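You operate a simulated robot arm through the tools that you are given. There is no shell and no other tool. Be economical: measure what you need, move in short steps, check, and stop when the job is done.

The job below is to be done with a simulated two-armed robot. You get a single attempt, and the scene is never put back.

Task
On the top of the corner desk, fold the grey cloth in half, so that its two long edges meet.

Only the result counts: the job must be done as asked and must still hold three seconds after the hand-in. Knocking over, shifting, dropping, spilling or breaking anything else fails it. Flat cloth is picked up by pressing the open fingertips on it (5 to 10 N) and closing them slowly along it; thin cloth reads only 2 to 8 mm in the jaws.

Robot
Two 7-joint arms with two-finger parallel grippers on one trunk, on a base that drives. Base frame: it is fixed to the floor where the robot stands at the start and does not move with it; the origin is under the middle of the robot, x ahead of it, y to its left, z up; the surface under the hand at the start is at about z = 890. Lengths are in mm, angles in degrees, forces in N, time in s.
The left shoulder is at the start at [71, 156, 1155], the right one opposite. Places, roughly: top of the corner desk [700, -300, 900]. Payload 3.91 kg a hand.
The TCP of each hand is the grasp point between the finger pads, 30 mm short of the fingertips. In the tool frame z runs along the fingers and y along their closing line. The gripper opens to 110 mm. The fingers are 20 mm wide and 10 mm thick; the gripper's body (48 by 112 mm) begins 55 mm behind the TCP.
Orientation is told as [roll, pitch, yaw] about the base's x, y, z axes, in that order, counted from this pose: with the fingers straight down and closing along the base's y, the tool's x points along the base's -x, its y along +y and its z along -z.

Tools
- The arms move only by the tool send_rows. It takes "left_steps", "right_steps" or both (then of equal length, played together; a hand with none holds still); each is a list of rows, each a list of 3 entries, a list of its own where there are three numbers: the shift along the tool's x, y, z in units of 30 mm (1.0 is 30 mm), then the turn, a rotation vector about the tool's x, y, z in units of 5 degrees (1.0 is 5 degrees), then the gripper command, from -1 (fully open) to 1 (shut), values between in proportion. In form: [[[x, y, z], [ax, ay, az], gripper], ...]. A call has 1 to 10 rows; each row shifts and turns the commanded pose from where the row before left it, along the tool's axes as they then stand. A call with a number of a shift or a turn outside -1 to 1 is refused whole. Each row takes 0.2 s and may step no farther than 50 mm and 8.6 degrees from the row before; otherwise, or with a gripper value out of range, the whole call is refused. Where a pose cannot be reached the arm comes as near as it can. A force on the tool above 40 N (or 10 N above the force at the start of the call, whichever is more), or a blocked arm, ends the call early, and 0.2 s more pass. Each finger travels about 108 mm/s and halts on what it meets, pressing with about 33 N; the grip force reading is that of the motor and also rises with nothing between the fingers. The clock runs only during rows and for 0.2 s after the last one: add rows that do not move to give the fingers time. It gives the time, the measured TCP pose, the force on the tool (base axes), the opening and the grip force at its end, in the units of the frame above (readings bear some noise), with the torque about the TCP (base axes, N m) and any sound that the robot's microphone picked up.
- Cameras (640 x 400 px; columns grow to the right, rows downward): "scene" is now at [125.6, -35.4, 1368.4]; the picture's right is [-0.43, -0.90, 0.00], its down [-0.64, 0.31, -0.71] and it looks along [0.64, -0.31, -0.71] (base axes); focal length 250 px, centre (320, 200). "left" rides on the left gripper at [72, -17, -103] in its tool frame; the picture's right is [0.23, 0.97, 0.00], its down [-0.76, 0.18, -0.62] and it looks along [-0.61, 0.14, 0.78] (tool axes); focal length 222 px, centre (320, 200). "right" rides on the right gripper at [72, 17, -103] in its tool frame; the picture's right is [-0.23, 0.97, 0.00], its down [-0.76, -0.18, -0.62] and it looks along [-0.61, -0.14, 0.78] (tool axes); focal length 222 px, centre (320, 200). There is no depth. A picture from a camera that has moved, and an enlarged one, comes with that camera's place and axes in the base frame and with its lens.
- grab_frame(camera): a new picture of that camera. It takes no simulated time.
- move_column(by): slides the trunk up (or, below 0, down) by that many mm; the arms and the scene camera ride with it, the base frame stays. It gives what a move gives, with no picture.
- roll_base(legs): drives the robot by 1 to 6 legs, each [ahead, left, turn to the left] in mm, mm and degrees, along the robot's own axes; the way and the turn of a leg run together, so that a leg with both is an arc; at most 1500 mm and 180 degrees a leg. The arms and the cameras ride along, it lands a little off, and it stops where it bumps. It gives what a move gives.
- head_to(pan, tilt): turns the head with the scene camera to pan (to the left, within 86 degrees either way) and tilt (down, from -29 to 69), counted from straight ahead of the robot. It gives what a move gives.
- close_up(camera, box): a new picture of the part [left, top, right, bottom] of that camera's present view, enlarged. It takes no simulated time.
- job_done(): hands the job in; it is judged then, once.

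Go step by step. Nothing tells you exact positions but the pictures and the camera data: compare them with the known pose of the tool, close in by small moves and look again before you grip or let go. The budget is 120 turns and 88 pictures, counting those below and the enlarged ones. Unless the task says otherwise, let go and move clear before handing in, and close with one line.

The tools are called after ">>>" as name(argument=value, ...) on one line, values as JSON. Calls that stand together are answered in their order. send_rows: Moves the arms, as the interface text tells. Its arguments: {"type":"object","properties":{"left_steps":{"type":"array","items":{"type":"array"}},"right_steps":{"type":"array","items":{"type":"array"}}},"required":[]} The other tools are called the same way: move_column (by) slides the trunk up or down; roll_base (legs) drives the base; head_to (pan, tilt) turns the head that bears the scene camera; grab_frame (camera) takes a picture; close_up (camera, box) takes an enlarged picture of a part of a camera's view; job_done () hands the job in.

At the start:

```text
time_s: 0.0
left_ee_pos: [920.1, -34.4, 1099.3]
left_tcp_rot: [0.0, 0.0, -0.1]
left_ft_force: [-0.9, -0.2, -0.7]
left_wrist_torque: [0.03, 0.0, 0.0]
left_gripper_width: 110.0
left_gripper_force: 0.1
right_ee_pos: [406.4, -494.5, 1132.1]
right_tcp_rot: [0.0, 0.0, 0.0]
right_ft_force: [-0.3, 0.9, -0.4]
right_wrist_torque: [0.0, 0.01, 0.0]
right_gripper_width: 110.1
right_gripper_force: 0.2
trunk travel left (down, up): [-600.0, 340.0]
robot x, y, heading: [-0.4, 0.8, -0.1]
head pan, tilt: [-25.7, 45.0]
```

scene: 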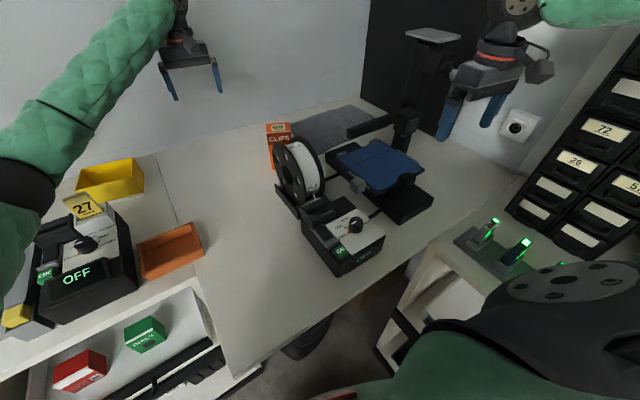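
right: 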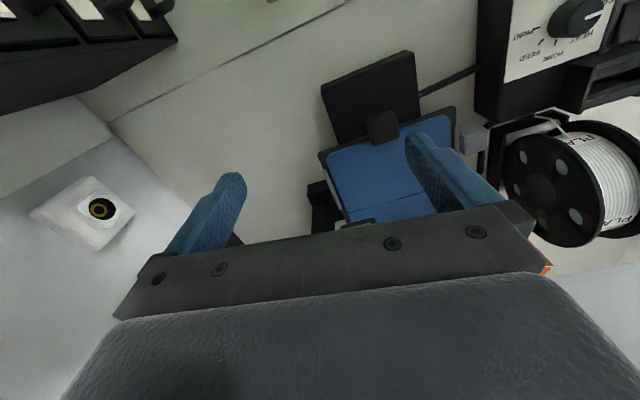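
left: 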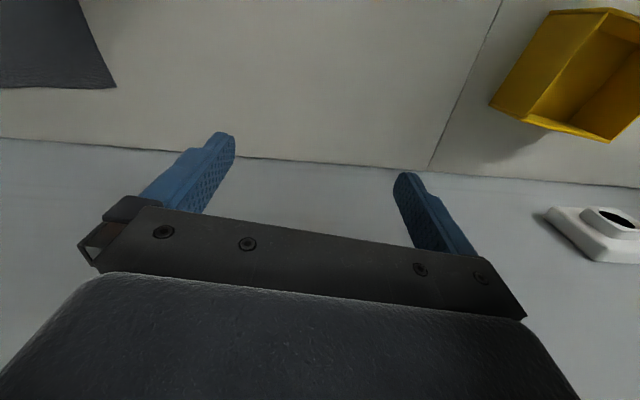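

The grey cloth lies at the back of the desk behind the clips box and the 3D printer. I'll look closer to locate its corners.

>>> close_up(camera="scene", box=[240, 80, 460, 220])

>>> grab_frame(camera="left")

```text
2.86 times, centred on (350, 150) of scene
camera zoom: at [125.6, -35.4, 1368.4], right [-0.43, -0.9, 0.0], down [-0.64, 0.31, -0.71], along [0.64, -0.31, -0.71], focal length 713 px, centre (234, 343)
```

zoom: 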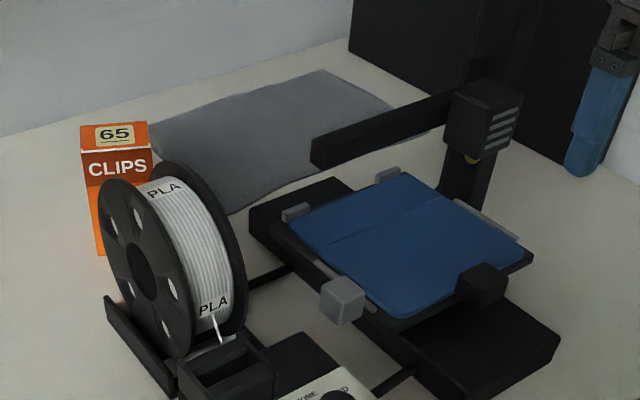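

```text
83 pictures are left
camera left: at [848.2, -50.6, 1204.5], right [-0.23, 0.97, 0.0], down [0.76, 0.18, 0.62], along [0.61, 0.14, -0.78], focal length 222 px, centre (320, 200)
```

left: 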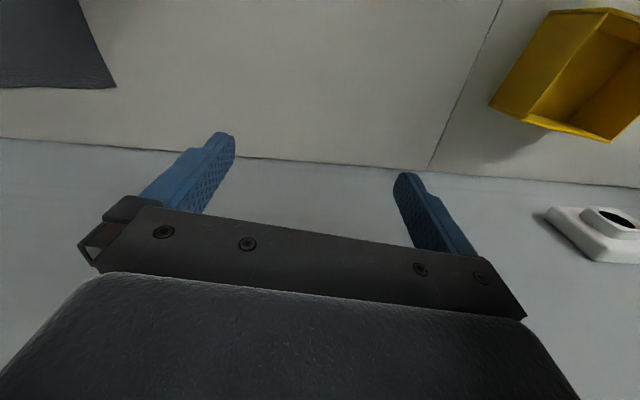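

The cloth seems to be about 340 x 230 mm, with its long edges running roughly along y (near edge x≈750–815, far edge x≈975–1040). I need to see where the base can go, so I'll look down and around.

>>> head_to(pan=-45, tilt=25)

>>> grab_frame(camera="scene")

>>> head_to(pan=-20, tilt=69)

>>> grab_frame(camera="scene")

```text
time_s: 0.8
left_ee_pos: [920.2, -34.4, 1099.3]
left_tcp_rot: [0.0, 0.0, -0.1]
left_ft_force: [-0.6, -0.4, 0.0]
left_wrist_torque: [-0.01, -0.03, 0.01]
left_gripper_width: 109.9
left_gripper_force: 0.0
right_ee_pos: [408.3, -493.7, 1132.9]
right_tcp_rot: [0.0, 0.0, -0.1]
right_ft_force: [0.0, 0.5, 0.4]
right_wrist_torque: [0.01, 0.02, 0.08]
right_gripper_width: 110.1
right_gripper_force: 0.0
trunk travel left (down, up): [-600.0, 340.0]
robot x, y, heading: [0.1, 2.3, 0.1]
head pan, tilt: [-45.0, 25.0]
```

```text
82 pictures are left
camera scene: at [117.6, -65.2, 1399.0], right [-0.71, -0.71, 0.0], down [-0.3, 0.3, -0.91], along [0.64, -0.64, -0.42], focal length 250 px, centre (320, 200)
```

scene: 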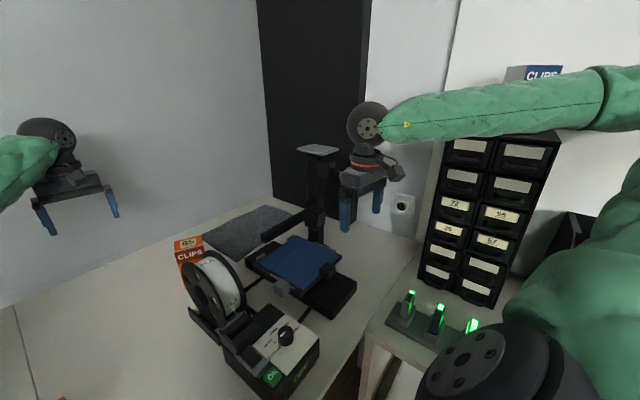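

```text
time_s: 1.9
left_ee_pos: [921.3, -33.8, 1098.1]
left_tcp_rot: [0.0, 0.0, 0.1]
left_ft_force: [1.2, -0.1, -0.4]
left_wrist_torque: [-0.02, -0.05, -0.02]
left_gripper_width: 110.0
left_gripper_force: 0.0
right_ee_pos: [408.6, -494.8, 1132.9]
right_tcp_rot: [0.0, 0.0, 0.1]
right_ft_force: [0.7, -0.4, -0.3]
right_wrist_torque: [0.0, -0.03, 0.0]
right_gripper_width: 110.1
right_gripper_force: 0.1
trunk travel left (down, up): [-600.0, 340.0]
robot x, y, heading: [-2.2, -3.0, 0.1]
head pan, tilt: [-20.0, 68.8]
```

```text
81 pictures are left
camera scene: at [104.9, -19.3, 1339.7], right [-0.34, -0.94, 0.0], down [-0.88, 0.32, -0.36], along [0.34, -0.12, -0.93], focal length 250 px, centre (320, 200)
```

scene: 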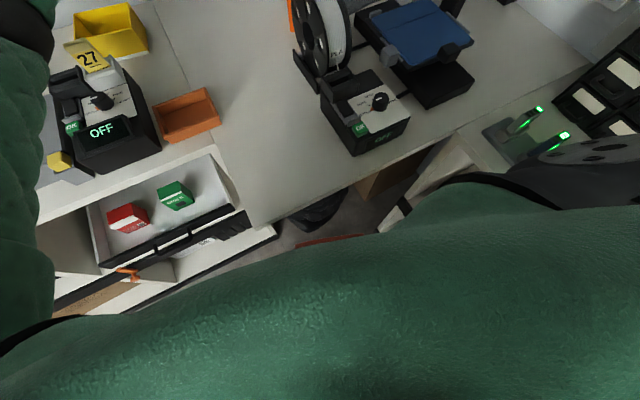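

I need to know how much room the base has ahead, so I zoom in on the gap below the desk edge.

>>> close_up(camera="scene", box=[220, 110, 480, 270])

>>> head_to(pan=-50, tilt=65)

>>> grab_frame(camera="scene")

```text
2.46 times, centred on (350, 190) of scene
camera zoom: at [104.9, -19.3, 1339.7], right [-0.34, -0.94, 0.0], down [-0.88, 0.32, -0.36], along [0.34, -0.12, -0.93], focal length 614 px, centre (246, 225)
```

zoom: 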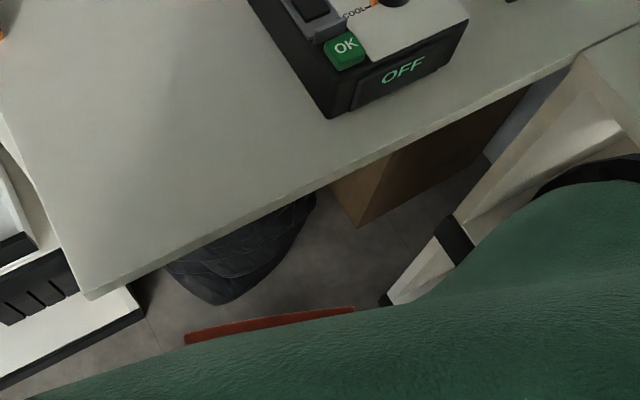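

```text
time_s: 2.9
left_ee_pos: [921.8, -35.0, 1099.2]
left_tcp_rot: [0.0, 0.0, 0.1]
left_ft_force: [0.1, -0.4, 0.4]
left_wrist_torque: [-0.01, 0.02, 0.02]
left_gripper_width: 109.8
left_gripper_force: 0.1
right_ee_pos: [406.9, -494.1, 1131.8]
right_tcp_rot: [0.0, 0.1, 0.0]
right_ft_force: [0.4, -0.1, 0.5]
right_wrist_torque: [-0.02, -0.02, -0.01]
right_gripper_width: 110.2
right_gripper_force: 0.1
trunk travel left (down, up): [-600.0, 340.0]
robot x, y, heading: [-1.6, -1.2, -0.2]
head pan, tilt: [-50.0, 65.0]
```

```text
79 pictures are left
camera scene: at [91.4, -46.6, 1343.4], right [-0.77, -0.64, 0.0], down [-0.58, 0.69, -0.42], along [0.27, -0.32, -0.91], focal length 250 px, centre (320, 200)
```

scene: 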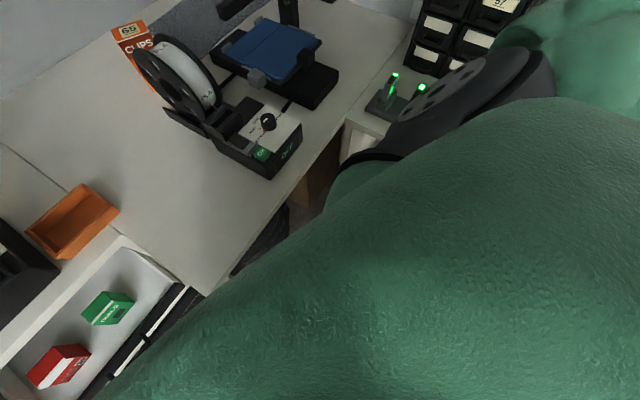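

The red edge may be the front of my own base. I'll check from another head direction to know my footprint.

>>> head_to(pan=10, tilt=69)

>>> grab_frame(camera="scene")

```text
time_s: 4.2
left_ee_pos: [920.1, -35.6, 1098.9]
left_tcp_rot: [-0.1, -0.1, 0.0]
left_ft_force: [0.5, 0.5, 1.3]
left_wrist_torque: [0.02, -0.02, 0.01]
left_gripper_width: 110.1
left_gripper_force: 0.1
right_ee_pos: [406.3, -493.4, 1131.6]
right_tcp_rot: [0.0, 0.0, -0.1]
right_ft_force: [0.0, -0.2, -0.4]
right_wrist_torque: [-0.03, 0.0, -0.02]
right_gripper_width: 110.0
right_gripper_force: 0.0
trunk travel left (down, up): [-600.0, 340.0]
robot x, y, heading: [-0.3, 1.2, -0.2]
head pan, tilt: [10.0, 68.8]
```

```text
78 pictures are left
camera scene: at [107.4, 9.5, 1339.6], right [0.17, -0.98, 0.0], down [-0.92, -0.16, -0.36], along [0.36, 0.06, -0.93], focal length 250 px, centre (320, 200)
```

scene: 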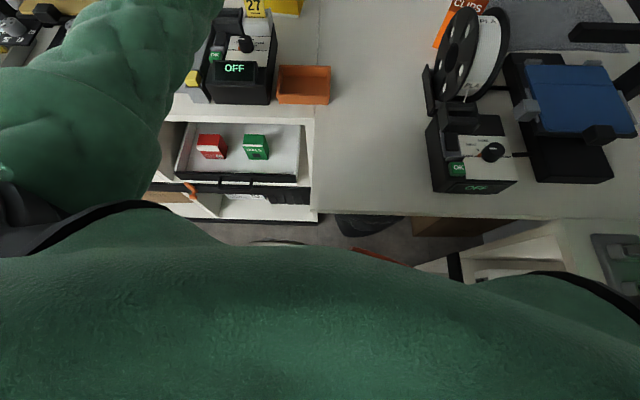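

The printer's tall post (about (650,-585), top ≈1235) makes the arm path tight, so base placement matters. I'll check the free floor beside the robot.

>>> head_to(pan=-86, tilt=45)

>>> grab_frame(camera="scene")

>>> head_to(pan=86, tilt=45)

>>> grab_frame(camera="scene")

```text
time_s: 5.9
left_ee_pos: [920.5, -34.4, 1098.9]
left_tcp_rot: [0.0, 0.0, 0.0]
left_ft_force: [0.4, 0.4, 0.2]
left_wrist_torque: [-0.01, -0.01, -0.03]
left_gripper_width: 109.8
left_gripper_force: 0.0
right_ee_pos: [408.4, -494.8, 1133.2]
right_tcp_rot: [0.0, -0.1, 0.0]
right_ft_force: [0.8, -0.1, 0.2]
right_wrist_torque: [0.02, -0.02, -0.03]
right_gripper_width: 109.9
right_gripper_force: 0.1
trunk travel left (down, up): [-600.0, 340.0]
robot x, y, heading: [-1.5, -3.3, 0.0]
head pan, tilt: [-85.9, 45.0]
```

```text
77 pictures are left
camera scene: at [58.1, -81.2, 1368.5], right [-1.0, -0.07, 0.0], down [-0.05, 0.71, -0.71], along [0.05, -0.7, -0.71], focal length 250 px, centre (320, 200)
```

scene: 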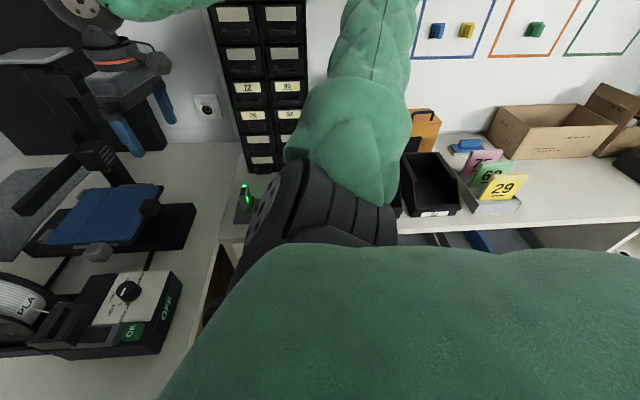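

```text
time_s: 8.5
left_ee_pos: [920.2, -34.5, 1098.8]
left_tcp_rot: [0.1, 0.0, 0.0]
left_ft_force: [-1.1, 0.6, 0.8]
left_wrist_torque: [-0.01, -0.03, 0.04]
left_gripper_width: 110.1
left_gripper_force: 0.1
right_ee_pos: [407.6, -494.4, 1132.7]
right_tcp_rot: [0.0, 0.0, 0.0]
right_ft_force: [0.3, -0.2, 0.0]
right_wrist_torque: [-0.02, 0.01, 0.04]
right_gripper_width: 109.9
right_gripper_force: 0.0
trunk travel left (down, up): [-600.0, 340.0]
robot x, y, heading: [1.5, -1.5, 0.2]
head pan, tilt: [85.9, 45.0]
```

```text
76 pictures are left
camera scene: at [58.1, 81.0, 1368.5], right [1.0, -0.07, 0.0], down [-0.05, -0.71, -0.71], along [0.05, 0.71, -0.71], focal length 250 px, centre (320, 200)
```

scene: 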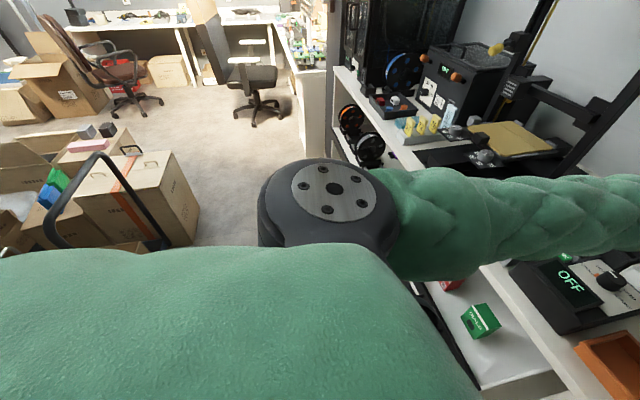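

A shelf table runs along the right side and a cart with boxes stands back-left, so room is tight. I'll test with a small rightward drive and see whether the red bar moves with me.

>>> head_to(pan=-5, tilt=69)

>>> close_up(camera="scene", box=[200, 170, 480, 290])

>>> roll_base(legs=[[0, -40, 0]])

>>> close_up(camera="scene", box=[200, 170, 480, 290])

```text
time_s: 10.2
left_ee_pos: [920.4, -33.7, 1099.6]
left_tcp_rot: [0.0, 0.0, -0.1]
left_ft_force: [-0.1, 0.2, 0.4]
left_wrist_torque: [0.0, 0.0, 0.03]
left_gripper_width: 109.9
left_gripper_force: 0.1
right_ee_pos: [408.4, -494.8, 1132.5]
right_tcp_rot: [0.1, 0.0, 0.0]
right_ft_force: [0.4, 0.0, -0.1]
right_wrist_torque: [-0.05, 0.0, 0.03]
right_gripper_width: 110.1
right_gripper_force: 0.0
trunk travel left (down, up): [-600.0, 340.0]
robot x, y, heading: [0.3, -1.6, 0.0]
head pan, tilt: [-5.0, 68.8]
```

```text
2.29 times, centred on (340, 230) of scene
camera zoom: at [108.0, -5.0, 1339.6], right [-0.09, -1.0, 0.0], down [-0.93, 0.08, -0.36], along [0.36, -0.03, -0.93], focal length 570 px, centre (274, 131)
```

zoom: 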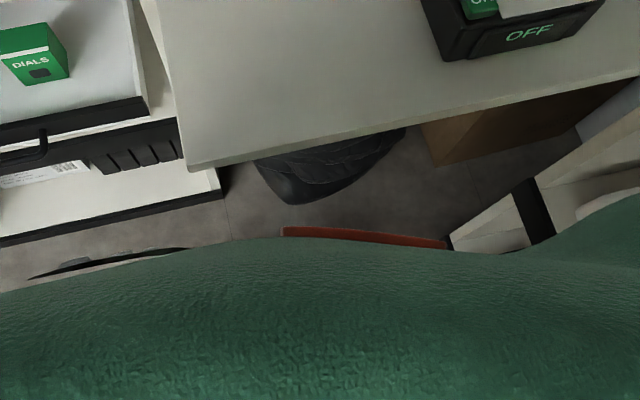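

```text
time_s: 11.1
left_ee_pos: [920.5, -75.3, 1101.2]
left_tcp_rot: [0.1, -0.1, 0.1]
left_ft_force: [0.7, -1.1, 0.6]
left_wrist_torque: [0.03, 0.02, 0.02]
left_gripper_width: 110.1
left_gripper_force: 0.2
right_ee_pos: [407.7, -534.5, 1132.8]
right_tcp_rot: [0.0, 0.1, 0.1]
right_ft_force: [0.1, 0.0, -0.4]
right_wrist_torque: [0.01, 0.0, 0.03]
right_gripper_width: 109.9
right_gripper_force: 0.2
trunk travel left (down, up): [-600.0, 340.0]
robot x, y, heading: [-0.1, -38.0, 0.0]
head pan, tilt: [-5.0, 68.8]
```

```text
2.29 times, centred on (340, 230) of scene
camera zoom: at [107.6, -45.9, 1339.9], right [-0.09, -1.0, 0.0], down [-0.93, 0.08, -0.36], along [0.36, -0.03, -0.93], focal length 570 px, centre (274, 131)
```

zoom: 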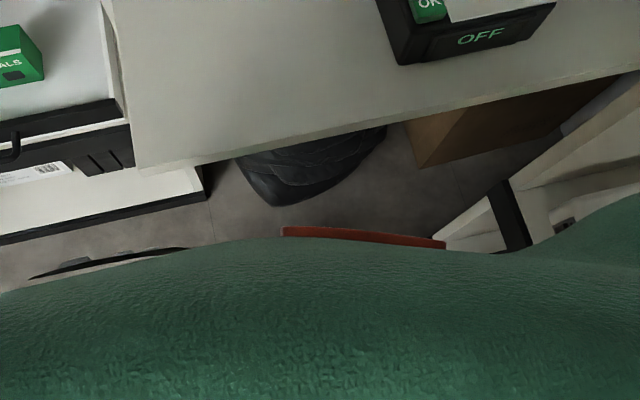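

The red bumper belongs to my base; I have some room ahead (bin at x≈440) and a little to the right. I'll pull the left hand back from the wall, then drive a bit ahead and right.

>>> send_rows(left_steps=[[[1, 0, 0], [0, 0, 0], -1], [[1, 0, 0], [0, 0, 0], -1], [[1, 0, 0], [0, 0, 0], -1], [[1, 0, 0], [0, 0, 0], -1], [[1, 0, -1], [0, 0, 0], -1], [[1, 0, -1], [0, 0, 0], -1], [[0, 0, -1], [0, 0, 0], -1], [[0, 0, -1], [0, 0, 0], -1]])

>>> roll_base(legs=[[70, -30, 0]])

>>> head_to(pan=-35, tilt=40)

>>> grab_frame(camera="scene")

>>> grab_frame(camera="left")

```text
time_s: 12.8
left_ee_pos: [739.7, -74.1, 1219.0]
left_tcp_rot: [0.0, -0.1, 0.0]
left_ft_force: [-0.6, 0.3, -0.9]
left_wrist_torque: [-0.01, 0.01, -0.01]
left_gripper_width: 110.0
left_gripper_force: 0.1
right_ee_pos: [407.1, -533.2, 1133.6]
right_tcp_rot: [0.0, 0.0, 0.1]
right_ft_force: [-0.7, -0.4, -0.4]
right_wrist_torque: [0.05, -0.02, -0.01]
right_gripper_width: 109.9
right_gripper_force: 0.0
trunk travel left (down, up): [-600.0, 340.0]
robot x, y, heading: [1.1, -36.8, 0.1]
head pan, tilt: [-5.0, 68.8]
```

```text
time_s: 13.9
left_ee_pos: [804.7, -98.8, 1219.1]
left_tcp_rot: [-0.3, -0.3, -0.1]
left_ft_force: [0.6, -0.5, -0.3]
left_wrist_torque: [0.0, 0.05, 0.04]
left_gripper_width: 109.7
left_gripper_force: 0.0
right_ee_pos: [472.5, -556.8, 1137.5]
right_tcp_rot: [-0.3, -0.2, -0.1]
right_ft_force: [0.1, -0.5, 0.0]
right_wrist_torque: [-0.02, 0.01, 0.0]
right_gripper_width: 110.0
right_gripper_force: 0.1
trunk travel left (down, up): [-600.0, 340.0]
robot x, y, heading: [69.1, -68.1, -0.4]
head pan, tilt: [-5.0, 68.8]
```

```text
time_s: 14.8
left_ee_pos: [805.8, -99.0, 1219.3]
left_tcp_rot: [-0.1, -0.3, -0.1]
left_ft_force: [1.0, 0.3, 0.0]
left_wrist_torque: [0.0, -0.02, 0.0]
left_gripper_width: 109.9
left_gripper_force: 0.0
right_ee_pos: [471.9, -557.1, 1137.0]
right_tcp_rot: [-0.3, -0.2, -0.2]
right_ft_force: [-0.8, 0.1, 0.0]
right_wrist_torque: [-0.05, 0.03, 0.02]
right_gripper_width: 110.2
right_gripper_force: 0.0
trunk travel left (down, up): [-600.0, 340.0]
robot x, y, heading: [68.7, -67.5, -0.0]
head pan, tilt: [-35.0, 40.0]
```

```text
73 pictures are left
camera scene: at [187.1, -109.7, 1376.1], right [-0.57, -0.82, 0.0], down [-0.52, 0.37, -0.77], along [0.63, -0.44, -0.64], focal length 250 px, centre (320, 200)
```

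scene: 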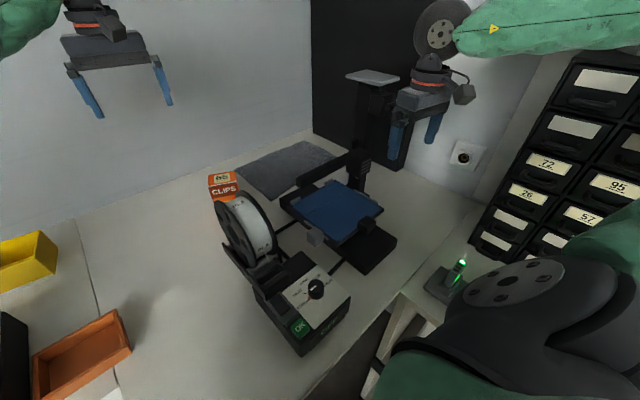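

```text
72 pictures are left
camera left: at [732.3, -113.5, 1324.6], right [-0.23, 0.97, -0.01], down [0.76, 0.18, 0.62], along [0.61, 0.14, -0.78], focal length 222 px, centre (320, 200)
```

left: 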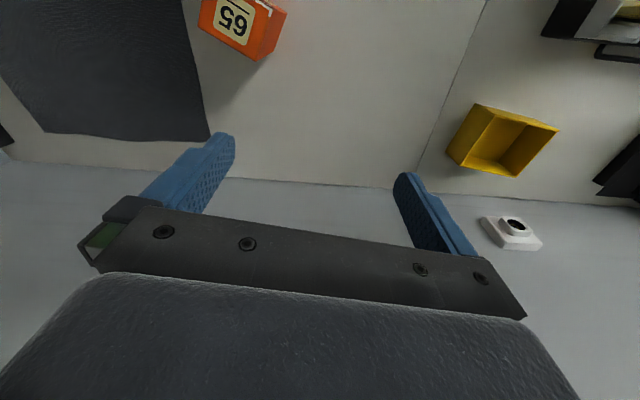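

The view is good. I'll take the left hand nearer above the cloth for a full view of it, and zoom the scene camera too.

>>> send_rows(left_steps=[[[0.6, -1, 0], [0, 0, 0], -1], [[0.6, -1, 0], [0, 0, 0], -1], [[0.6, -1, 0], [0, 0, 0], -1], [[0.6, -1, 0], [0, 0, 0], -1], [[0, -1, 0], [0, 0, 0], -1], [[0, -1, 0], [0, 0, 0], -1], [[0, -1, 0], [0, 0, 0], -1], [[0, -1, 0], [0, 0, 0], -1]])

>>> grab_frame(camera="left")

>>> close_up(camera="scene", box=[190, 60, 430, 260])

```text
time_s: 16.6
left_ee_pos: [735.0, -338.1, 1222.0]
left_tcp_rot: [-0.5, -0.2, 0.0]
left_ft_force: [-0.3, -0.1, 0.0]
left_wrist_torque: [-0.02, -0.01, 0.0]
left_gripper_width: 110.0
left_gripper_force: 0.1
right_ee_pos: [472.0, -556.9, 1138.1]
right_tcp_rot: [-0.5, -0.2, -0.2]
right_ft_force: [-0.4, -0.4, -0.5]
right_wrist_torque: [0.0, 0.0, -0.01]
right_gripper_width: 110.1
right_gripper_force: 0.0
trunk travel left (down, up): [-600.0, 340.0]
robot x, y, heading: [73.2, -74.3, -0.1]
head pan, tilt: [-35.0, 40.0]
```

```text
71 pictures are left
camera left: at [661.1, -352.8, 1326.5], right [-0.23, 0.97, -0.01], down [0.76, 0.18, 0.62], along [0.61, 0.14, -0.78], focal length 222 px, centre (320, 200)
```

left: 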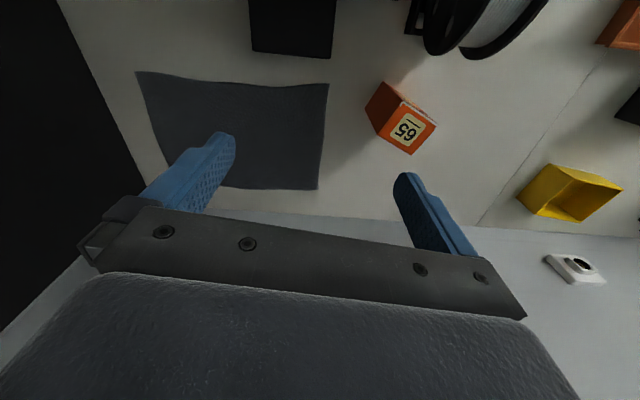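

```text
2.00 times, centred on (310, 160) of scene
camera zoom: at [186.9, -109.7, 1376.7], right [-0.57, -0.82, 0.0], down [-0.52, 0.36, -0.77], along [0.63, -0.44, -0.64], focal length 499 px, centre (340, 280)
```

zoom: 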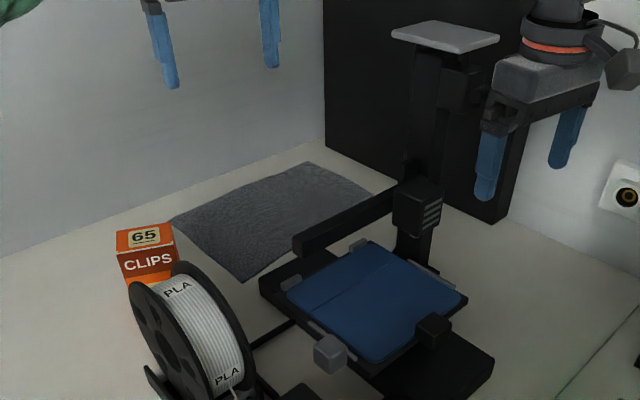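

Cloth corners: A(972,-287), B(1031,-618), C(799,-648), D(742,-321); midline runs from (857,-304) to (915,-633). Plan: both hands pinch the midline and lift so it drapes in half, then lay it down. First I raise the trunk and route the right hand left of the printer post.

>>> move_column(by=150)

>>> send_rows(left_steps=[[[0, 1, 0], [0, 0, 0], -1], [[0, 1, 0], [0, 0, 0], -1], [[0, 1, 0], [0, 0, 0], -1], [[0, 1, 0], [0, 0, 0], -1], [[0, 1, 0], [0, 0, 0], -1], [[0, 0, 0], [0, 0, 0], -1], [[0, 0, 0], [0, 0, 0], -1], [[0, 0, 0], [0, 0, 0], -1]], right_steps=[[[0, 0.8, 0], [0, 0, 1], -1], [[0, 0.8, 0], [0, 0, 1], -1], [[0, 0.8, 0], [0, 0, 1], -1], [[0, 0.8, 0], [0, 0, 1], -1], [[-0.3, 0.8, 0], [0, 0, 1], -1], [[-0.3, 0.8, 0], [0, 0, 1], -1], [[-0.5, 0.5, 0], [0, 0, 1], -1], [[-0.5, 0.5, 0], [0, 0, 1], -1]])

>>> grab_frame(camera="scene")

```text
time_s: 18.4
left_ee_pos: [738.1, -336.6, 1369.0]
left_tcp_rot: [-0.3, 0.0, -0.2]
left_ft_force: [-0.3, 0.4, 0.2]
left_wrist_torque: [-0.02, 0.0, 0.03]
left_gripper_width: 110.1
left_gripper_force: 0.1
right_ee_pos: [475.5, -557.4, 1286.6]
right_tcp_rot: [-0.4, 0.0, -0.1]
right_ft_force: [0.6, -0.1, 0.1]
right_wrist_torque: [0.01, -0.01, 0.03]
right_gripper_width: 110.1
right_gripper_force: 0.1
trunk travel left (down, up): [-750.0, 190.0]
robot x, y, heading: [67.8, -66.9, -0.0]
head pan, tilt: [-35.0, 40.0]
```

```text
time_s: 20.2
left_ee_pos: [729.9, -185.2, 1374.2]
left_tcp_rot: [-0.6, -0.5, -0.1]
left_ft_force: [0.5, 0.6, 0.0]
left_wrist_torque: [-0.03, 0.03, -0.02]
left_gripper_width: 110.0
left_gripper_force: 0.0
right_ee_pos: [557.5, -416.1, 1290.3]
right_tcp_rot: [-0.4, -0.7, -40.3]
right_ft_force: [0.8, -3.3, 1.8]
right_wrist_torque: [0.35, 0.1, -0.06]
right_gripper_width: 110.1
right_gripper_force: 0.2
trunk travel left (down, up): [-750.0, 190.0]
robot x, y, heading: [71.9, -70.1, -0.2]
head pan, tilt: [-35.0, 40.0]
```

```text
69 pictures are left
camera scene: at [183.3, -106.8, 1528.0], right [-0.58, -0.82, 0.01], down [-0.52, 0.36, -0.77], along [0.63, -0.45, -0.64], focal length 250 px, centre (320, 200)
```

scene: 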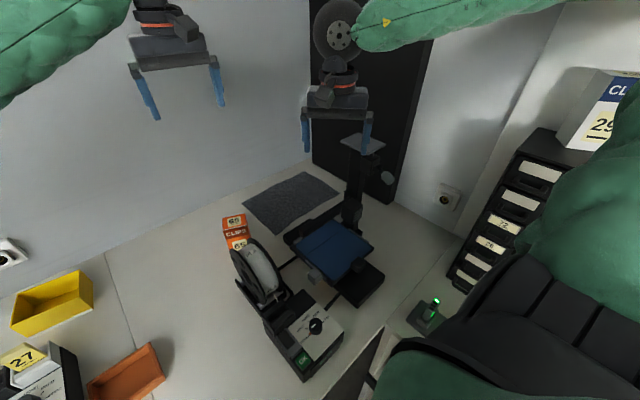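

Clear so far. Next I bring both hands further over the cloth while turning them toward yaw -80.

>>> send_rows(left_steps=[[[-0.28, -0.34, 0], [0, 0, 1], -1], [[-0.3, -0.31, 0], [0, 0, 1], -1], [[-0.32, -0.28, 0], [0, 0, 1], -1], [[-0.34, -0.25, 0.3], [0, 0, 1], -1], [[-0.36, -0.22, 0.3], [0, 0, 1], -1], [[-0.38, -0.19, 0.3], [0, 0, 1], -1], [[-0.4, -0.16, 0.3], [0, 0, 1], -1], [[-0.41, -0.12, 0.3], [0, 0, 1], -1], [[-0.43, -0.08, 0.3], [0, 0, 1], -1], [[-0.44, -0.04, 0.3], [0, 0, 1], -1]], right_steps=[[[-0.8, 0.45, 0], [0, 0, 1], -1], [[-0.75, 0.51, 0], [0, 0, 1], -1], [[-0.7, 0.58, 0], [0, 0, 1], -1], [[-0.65, 0.64, 0], [0, 0, 1], -1], [[-0.6, 0.7, 0], [0, 0, 1], -1], [[-0.53, 0.74, 0], [0, 0, 1], -1], [[-0.46, 0.78, 0], [0, 0, 1], -1], [[-0.39, 0.82, 0], [0, 0, 1], -1], [[-0.5, 0.85, 0], [0, 0, 0], -1], [[-0.5, 0.85, 0], [0, 0, 0], -1]])

>>> grab_frame(camera="scene")

```text
time_s: 22.4
left_ee_pos: [821.8, -295.7, 1304.1]
left_tcp_rot: [0.1, 0.1, -50.1]
left_ft_force: [-0.1, -0.7, -0.4]
left_wrist_torque: [-0.02, 0.03, 0.0]
left_gripper_width: 110.1
left_gripper_force: 0.0
right_ee_pos: [838.2, -481.9, 1282.7]
right_tcp_rot: [-0.2, 0.2, -80.1]
right_ft_force: [1.7, -1.0, 0.3]
right_wrist_torque: [0.04, 0.0, 0.02]
right_gripper_width: 110.2
right_gripper_force: 0.0
trunk travel left (down, up): [-750.0, 190.0]
robot x, y, heading: [70.9, -67.0, -0.2]
head pan, tilt: [-35.0, 40.0]
```

```text
68 pictures are left
camera scene: at [193.5, -118.6, 1525.5], right [-0.58, -0.82, 0.0], down [-0.53, 0.37, -0.76], along [0.63, -0.44, -0.64], focal length 250 px, centre (320, 200)
```

scene: 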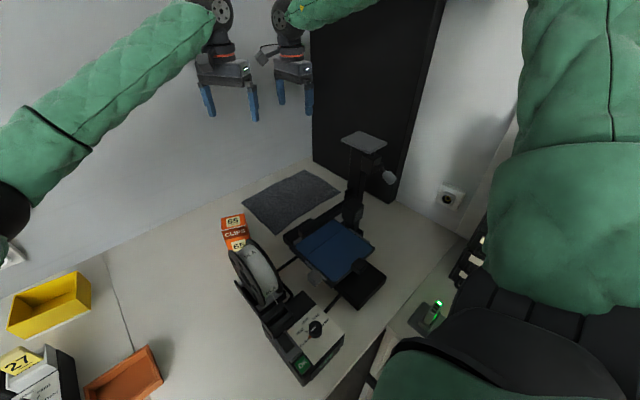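

The right forearm would pass close to the post, so I'll lower the trunk a little and tilt the right hand 20° (wrist leftwards) while moving above the pinch points.

>>> move_column(by=-60)

>>> send_rows(left_steps=[[[-0.39, 0.08, 0], [0, 0, 1], -1], [[-0.39, 0.08, 0], [0, 0, 1], -1], [[-0.39, 0.08, 0], [0, 0, 1], -1], [[-0.39, 0.08, 0], [0, 0, 1], -1], [[-0.39, 0.08, 0], [0, 0, 1], -1], [[-0.39, 0.08, 0], [0, 0, 1], -1], [[0, 0, 0], [0, 0, 0], -1], [[0, 0, 0], [0, 0, 0], -1]], right_steps=[[[-0.78, 0.43, 0], [0, 0, 0], -1], [[-0.78, 0.43, 0], [0, 0, 0], -1], [[-0.78, 0.43, 0], [0, 0, 0], -1], [[-0.78, 0.43, 0], [0, 0, 0], -1], [[0, 0, 0], [0, -1, 0], -1], [[0, 0, 0], [0, -1, 0], -1], [[0, 0, 0], [0, -1, 0], -1], [[0, 0, 0], [0, -1, 0], -1]])

>>> grab_frame(camera="scene")

>>> grab_frame(camera="left")

>>> grab_frame(camera="right")

```text
time_s: 23.4
left_ee_pos: [822.0, -296.0, 1244.3]
left_tcp_rot: [0.1, 0.0, -50.1]
left_ft_force: [0.5, 0.6, -0.1]
left_wrist_torque: [-0.01, 0.01, 0.02]
left_gripper_width: 109.9
left_gripper_force: 0.0
right_ee_pos: [835.8, -483.3, 1222.7]
right_tcp_rot: [-0.1, 0.0, -80.2]
right_ft_force: [0.4, 0.5, 0.0]
right_wrist_torque: [-0.02, 0.02, 0.02]
right_gripper_width: 110.2
right_gripper_force: 0.1
trunk travel left (down, up): [-690.0, 250.0]
robot x, y, heading: [71.2, -72.5, -0.1]
head pan, tilt: [-35.0, 40.0]
```

```text
time_s: 25.2
left_ee_pos: [865.0, -348.8, 1245.5]
left_tcp_rot: [0.0, 0.1, -80.2]
left_ft_force: [-0.7, -0.5, 0.6]
left_wrist_torque: [0.0, 0.01, 0.0]
left_gripper_width: 109.8
left_gripper_force: 0.0
right_ee_pos: [903.7, -564.9, 1225.0]
right_tcp_rot: [0.0, -20.1, -80.1]
right_ft_force: [0.1, 1.0, -0.3]
right_wrist_torque: [0.03, 0.0, 0.0]
right_gripper_width: 109.9
right_gripper_force: 0.1
trunk travel left (down, up): [-690.0, 250.0]
robot x, y, heading: [65.9, -68.6, -0.2]
head pan, tilt: [-35.0, 40.0]
```

```text
67 pictures are left
camera scene: at [191.3, -116.6, 1465.8], right [-0.58, -0.82, 0.0], down [-0.53, 0.37, -0.77], along [0.63, -0.44, -0.64], focal length 250 px, centre (320, 200)
```

scene: 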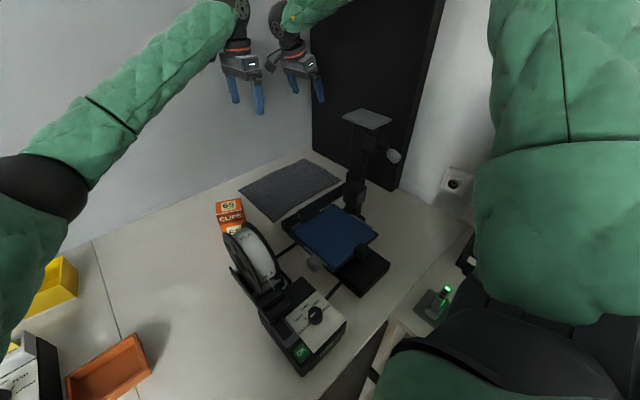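

```text
66 pictures are left
camera left: at [835.6, -280.6, 1350.6], right [0.92, 0.39, 0.0], down [0.31, -0.72, 0.62], along [0.24, -0.57, -0.78], focal length 222 px, centre (320, 200)
```

left: 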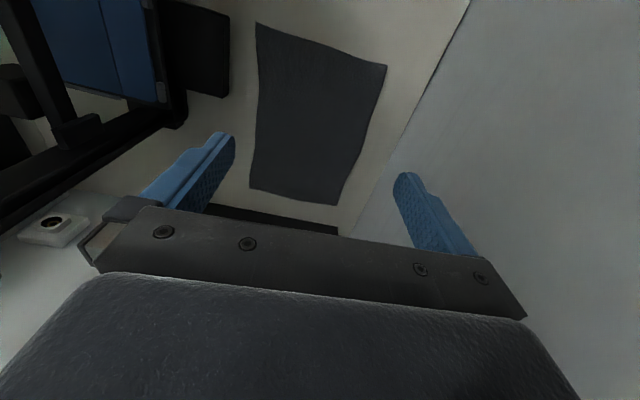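

```text
65 pictures are left
camera right: at [900.5, -459.5, 1296.8], right [1.0, -0.04, 0.08], down [-0.09, -0.52, 0.85], along [0.01, -0.85, -0.53], focal length 222 px, centre (320, 200)
```

right: 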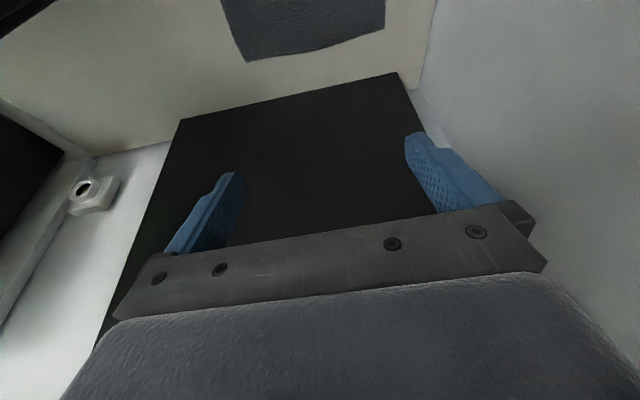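

Corners are consistent from this view: midline (853,-302)–(911,-632). I'll lower both hands part way and check the forearm against the post.

>>> send_rows(left_steps=[[[0, 0, 0.92], [0, 0, 0], -1], [[0, 0, 0.92], [0, 0, 0], -1], [[0, 0, 0.92], [0, 0, 0], -1], [[0, 0, 0.92], [0, 0, 0], -1], [[0, 0, 0.92], [0, 0, 0], -1]], right_steps=[[[0.314, 0, 0.862], [0, 0, 0], -1], [[0.314, 0, 0.862], [0, 0, 0], -1], [[0.314, 0, 0.862], [0, 0, 0], -1], [[0.314, 0, 0.862], [0, 0, 0], -1], [[0.314, 0, 0.862], [0, 0, 0], -1]])

>>> grab_frame(camera="scene")

```text
time_s: 26.4
left_ee_pos: [866.3, -351.3, 1105.0]
left_tcp_rot: [0.0, 0.0, -80.1]
left_ft_force: [-0.1, -0.7, 0.3]
left_wrist_torque: [0.02, -0.03, 0.0]
left_gripper_width: 110.2
left_gripper_force: 0.0
right_ee_pos: [903.7, -567.4, 1084.4]
right_tcp_rot: [0.1, -20.0, -80.1]
right_ft_force: [0.4, 0.5, 0.1]
right_wrist_torque: [0.01, 0.03, -0.01]
right_gripper_width: 110.1
right_gripper_force: 0.1
trunk travel left (down, up): [-690.0, 250.0]
robot x, y, heading: [70.8, -68.1, -0.2]
head pan, tilt: [-35.0, 40.0]
```

```text
64 pictures are left
camera scene: at [192.6, -118.6, 1465.7], right [-0.58, -0.82, 0.0], down [-0.53, 0.37, -0.77], along [0.63, -0.44, -0.64], focal length 250 px, centre (320, 200)
```

scene: 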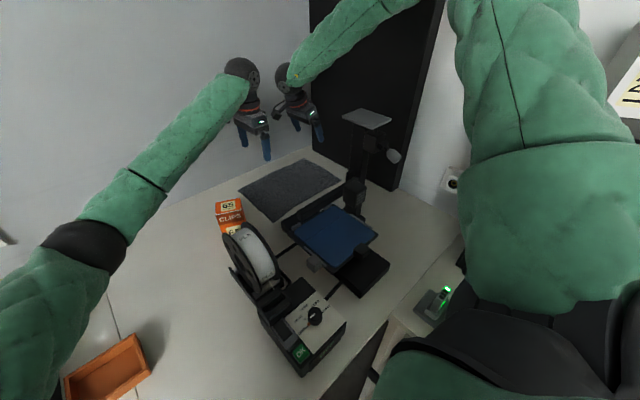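

The right elbow sits high, so the forearm should clear the post plate; I'll add 10° more tilt for margin, close the jaws to about 50 mm, and lower to just above the cloth.

>>> send_rows(left_steps=[[[0, -0.13, 0.8], [0, 0, 0], 0.09], [[0, 0, 0.8], [0, 0, 0], 0.09], [[0, 0, 0.8], [0, 0, 0], 0.09], [[0, 0, 0.8], [0, 0, 0], 0.09], [[0, 0, 0.8], [0, 0, 0], 0.09], [[0, 0, 0], [0, 0, 0], 0.09]], right_steps=[[[0.28, -0.08, -0.1], [0, -1, 0], 0.09], [[0.28, -0.08, -0.1], [0, -1, 0], 0.09], [[0.4, 0, 0.69], [0, 0, 0], 0.09], [[0.4, 0, 0.69], [0, 0, 0], 0.09], [[0.4, 0, 0.69], [0, 0, 0], 0.09], [[0.4, 0, 0.69], [0, 0, 0], 0.09]])

>>> grab_frame(camera="scene")

>>> grab_frame(camera="left")

>>> grab_frame(camera="right")

```text
time_s: 27.8
left_ee_pos: [864.4, -352.9, 985.4]
left_tcp_rot: [0.0, 0.0, -80.2]
left_ft_force: [-0.4, -0.3, -0.4]
left_wrist_torque: [-0.02, -0.03, 0.03]
left_gripper_width: 50.3
left_gripper_force: 0.0
right_ee_pos: [895.4, -549.8, 987.2]
right_tcp_rot: [-0.1, -30.0, -80.1]
right_ft_force: [0.6, 0.3, 0.7]
right_wrist_torque: [-0.01, 0.0, 0.01]
right_gripper_width: 50.0
right_gripper_force: 0.2
trunk travel left (down, up): [-690.0, 250.0]
robot x, y, heading: [69.0, -74.4, -0.2]
head pan, tilt: [-35.0, 40.0]
```

```text
63 pictures are left
camera scene: at [192.5, -118.4, 1465.7], right [-0.58, -0.82, 0.0], down [-0.53, 0.37, -0.77], along [0.63, -0.44, -0.64], focal length 250 px, centre (320, 200)
```

scene: 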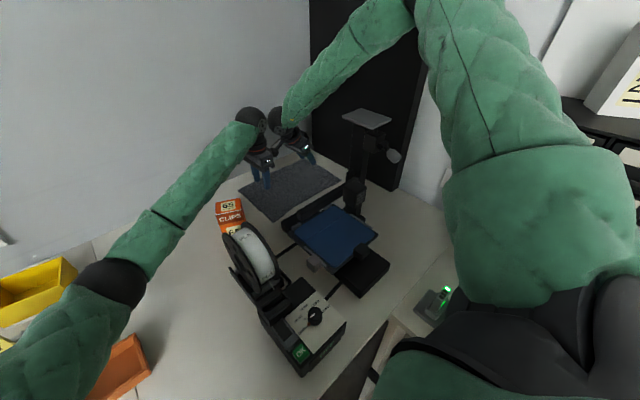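

```text
62 pictures are left
camera left: at [834.4, -283.2, 1090.5], right [0.92, 0.39, 0.0], down [0.31, -0.72, 0.62], along [0.24, -0.57, -0.78], focal length 222 px, centre (320, 200)
```

left: 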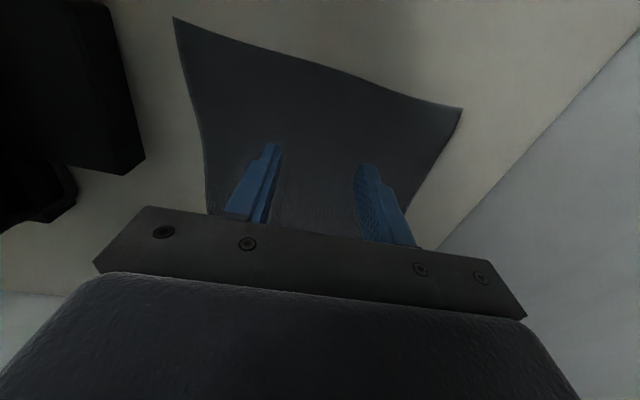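

```text
61 pictures are left
camera right: at [891.9, -433.4, 1040.9], right [0.99, -0.03, 0.11], down [-0.11, -0.37, 0.92], along [0.02, -0.93, -0.37], focal length 222 px, centre (320, 200)
```

right: 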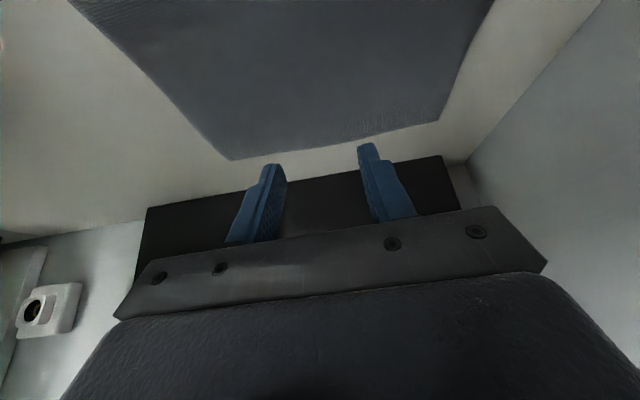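

Everything agrees within 3 mm. I lower both to a few mm above the cloth.

>>> send_rows(left_steps=[[[0, -0.08, 0.6], [0, 0, 0], 0.09], [[0, 0, 0.6], [0, 0, 0], 0.09], [[0, 0, 0.6], [0, 0, 0], 0.09], [[0, 0, 0.1], [0, 0, 0], 0.09], [[0, 0, 0], [0, 0, 0], 0.09]], right_steps=[[[0.3, 0.08, 0.52], [0, 0, 0], 0.09], [[0.3, 0, 0.52], [0, 0, 0], 0.09], [[0.3, 0, 0.52], [0, 0, 0], 0.09], [[0.06, 0, 0.1], [0, 0, 0], 0.09], [[0, 0, 0], [0, 0, 0], 0.09]])

```text
time_s: 29.0
left_ee_pos: [858.3, -351.5, 936.6]
left_tcp_rot: [0.3, -0.1, -80.0]
left_ft_force: [0.6, 0.8, -0.7]
left_wrist_torque: [0.01, -0.01, 0.01]
left_gripper_width: 49.9
left_gripper_force: 0.1
right_ee_pos: [895.3, -548.3, 935.6]
right_tcp_rot: [0.1, -30.0, -80.1]
right_ft_force: [-0.4, 0.0, -0.5]
right_wrist_torque: [-0.02, -0.01, -0.01]
right_gripper_width: 50.2
right_gripper_force: 0.1
trunk travel left (down, up): [-690.0, 250.0]
robot x, y, heading: [65.5, -69.9, 0.2]
head pan, tilt: [-35.0, 40.0]
```

Both are about 14 mm above contact with no force yet. I go down in small steps.

>>> send_rows(left_steps=[[[0, 0.06, 0.12], [0, 0, 0], 0.09], [[0, 0, 0.12], [0, 0, 0], 0.09], [[0, 0, 0], [0, 0, 0], 0.09]], right_steps=[[[0.06, 0.06, 0.1], [0, 0, 0], 0.09], [[0.06, 0, 0.1], [0, 0, 0], 0.09], [[0, 0, 0], [0, 0, 0], 0.09]])

```text
time_s: 29.8
left_ee_pos: [864.8, -349.2, 936.0]
left_tcp_rot: [1.0, -0.3, -80.0]
left_ft_force: [0.4, 0.0, -0.3]
left_wrist_torque: [0.05, -0.01, 0.02]
left_gripper_width: 50.2
left_gripper_force: 0.0
right_ee_pos: [899.2, -546.4, 928.9]
right_tcp_rot: [0.1, -30.1, -80.1]
right_ft_force: [-0.4, 0.3, -0.2]
right_wrist_torque: [0.03, 0.0, 0.02]
right_gripper_width: 50.2
right_gripper_force: 0.2
trunk travel left (down, up): [-690.0, 250.0]
robot x, y, heading: [71.8, -68.7, -0.4]
head pan, tilt: [-35.0, 40.0]
```

The left arm is at its reach limit in height; I'll raise both hands 45 mm, drop the trunk 45 mm and see.

>>> send_rows(left_steps=[[[0, 0, -0.75], [0, 0, 0], 0.09], [[0, 0, -0.75], [0, 0, 0], 0.09]], right_steps=[[[-0.375, 0, -0.65], [0, 0, 0], 0.09], [[-0.375, 0, -0.65], [0, 0, 0], 0.09]])

>>> move_column(by=-45)

>>> grab_frame(camera="scene")

```text
time_s: 30.4
left_ee_pos: [856.8, -361.6, 958.5]
left_tcp_rot: [-0.2, 0.1, -80.6]
left_ft_force: [0.0, -1.6, 0.4]
left_wrist_torque: [0.07, 0.0, 0.01]
left_gripper_width: 50.0
left_gripper_force: 0.0
right_ee_pos: [896.5, -557.0, 962.1]
right_tcp_rot: [-0.1, -29.7, -80.3]
right_ft_force: [-0.1, -0.9, -0.7]
right_wrist_torque: [0.05, -0.02, -0.01]
right_gripper_width: 50.1
right_gripper_force: 0.0
trunk travel left (down, up): [-690.0, 250.0]
robot x, y, heading: [67.5, -66.2, -0.4]
head pan, tilt: [-35.0, 40.0]
```

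```text
time_s: 31.3
left_ee_pos: [855.9, -362.1, 954.9]
left_tcp_rot: [2.1, -0.3, -80.4]
left_ft_force: [0.4, -0.5, 0.6]
left_wrist_torque: [-0.01, 0.02, 0.01]
left_gripper_width: 50.3
left_gripper_force: 0.1
right_ee_pos: [887.0, -556.1, 938.8]
right_tcp_rot: [1.0, -29.9, -80.7]
right_ft_force: [-0.4, -0.2, 0.4]
right_wrist_torque: [0.03, 0.01, 0.02]
right_gripper_width: 50.0
right_gripper_force: 0.0
trunk travel left (down, up): [-645.0, 295.0]
robot x, y, heading: [69.1, -69.6, -0.4]
head pan, tilt: [-35.0, 40.0]
```

```text
60 pictures are left
camera scene: at [174.2, -125.5, 1427.1], right [-0.58, -0.82, -0.01], down [-0.51, 0.37, -0.77], along [0.63, -0.44, -0.64], focal length 250 px, centre (320, 200)
```

scene: 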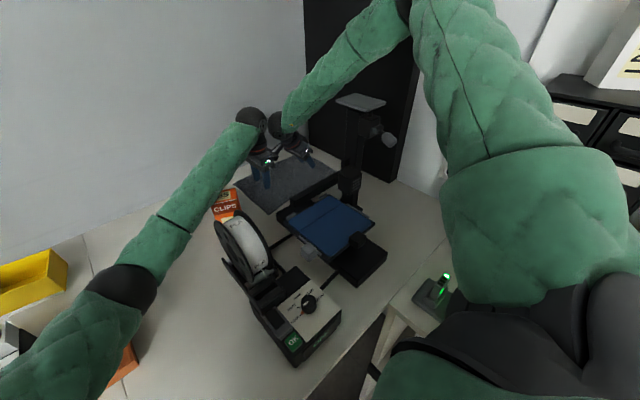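

Something is holding the left arm up (its hand did not follow and the robot tilted slightly). I raise the trunk again at once and look for the contact.

>>> move_column(by=45)

>>> head_to(pan=25, tilt=50)

>>> grab_frame(camera="scene")

```text
time_s: 32.1
left_ee_pos: [862.6, -343.8, 961.9]
left_tcp_rot: [0.1, 0.1, -79.7]
left_ft_force: [0.0, 0.5, 0.9]
left_wrist_torque: [-0.03, 0.01, -0.01]
left_gripper_width: 50.1
left_gripper_force: 0.0
right_ee_pos: [899.4, -542.2, 969.9]
right_tcp_rot: [0.0, -30.1, -79.9]
right_ft_force: [0.2, -0.6, 0.0]
right_wrist_torque: [-0.03, 0.03, -0.01]
right_gripper_width: 50.2
right_gripper_force: 0.0
trunk travel left (down, up): [-690.0, 250.0]
robot x, y, heading: [70.9, -71.7, -0.0]
head pan, tilt: [-35.0, 40.0]
```

```text
time_s: 33.5
left_ee_pos: [862.7, -352.0, 965.6]
left_tcp_rot: [0.0, -0.1, -80.1]
left_ft_force: [0.3, -0.2, -0.2]
left_wrist_torque: [-0.03, -0.03, 0.03]
left_gripper_width: 49.8
left_gripper_force: 0.1
right_ee_pos: [899.5, -547.5, 969.7]
right_tcp_rot: [0.0, -30.1, -80.1]
right_ft_force: [0.3, -0.1, -0.3]
right_wrist_torque: [-0.01, 0.0, 0.02]
right_gripper_width: 50.2
right_gripper_force: 0.1
trunk travel left (down, up): [-690.0, 250.0]
robot x, y, heading: [69.9, -68.9, 0.1]
head pan, tilt: [25.0, 50.0]
```

```text
59 pictures are left
camera scene: at [192.2, -36.9, 1451.5], right [0.42, -0.91, 0.0], down [-0.7, -0.32, -0.64], along [0.58, 0.27, -0.77], focal length 250 px, centre (320, 200)
```

scene: 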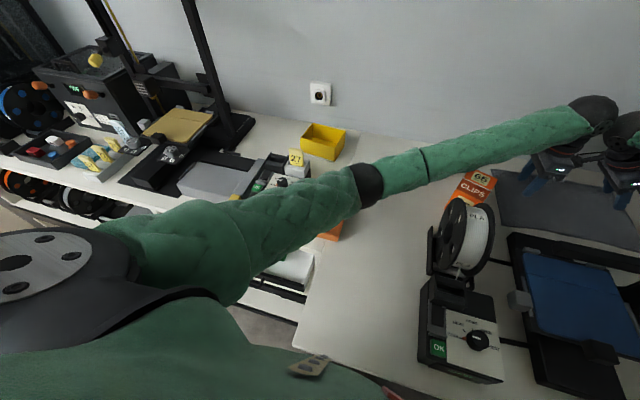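

The left forearm runs right above the clips box, which is the likely contact. I check the box up close.

>>> close_up(camera="scene", box=[340, 80, 640, 270])

>>> close_up(camera="scene", box=[140, 90, 380, 300])

```text
2.11 times, centred on (490, 175) of scene
camera zoom: at [192.2, -36.9, 1451.5], right [0.42, -0.91, 0.0], down [-0.7, -0.32, -0.64], along [0.58, 0.27, -0.77], focal length 525 px, centre (-38, 253)
```

zoom: 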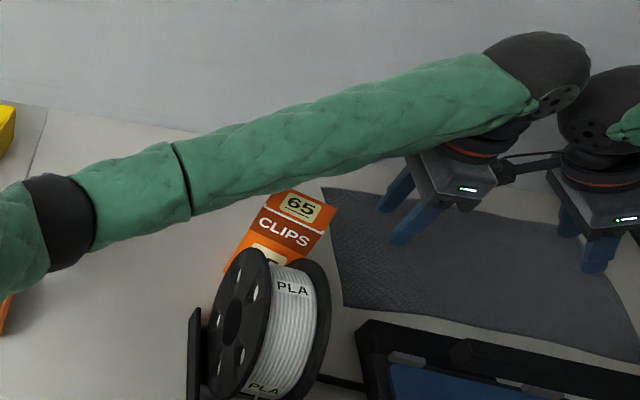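

```text
1.90 times, centred on (260, 195) of scene
camera zoom: at [192.2, -36.9, 1451.5], right [0.42, -0.91, 0.0], down [-0.7, -0.32, -0.64], along [0.58, 0.27, -0.77], focal length 475 px, centre (434, 210)
```

zoom: 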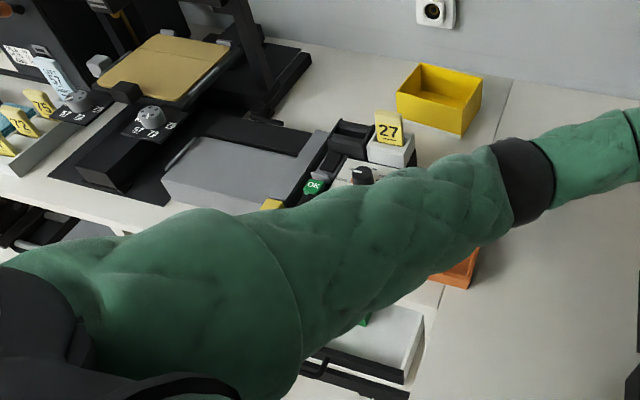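

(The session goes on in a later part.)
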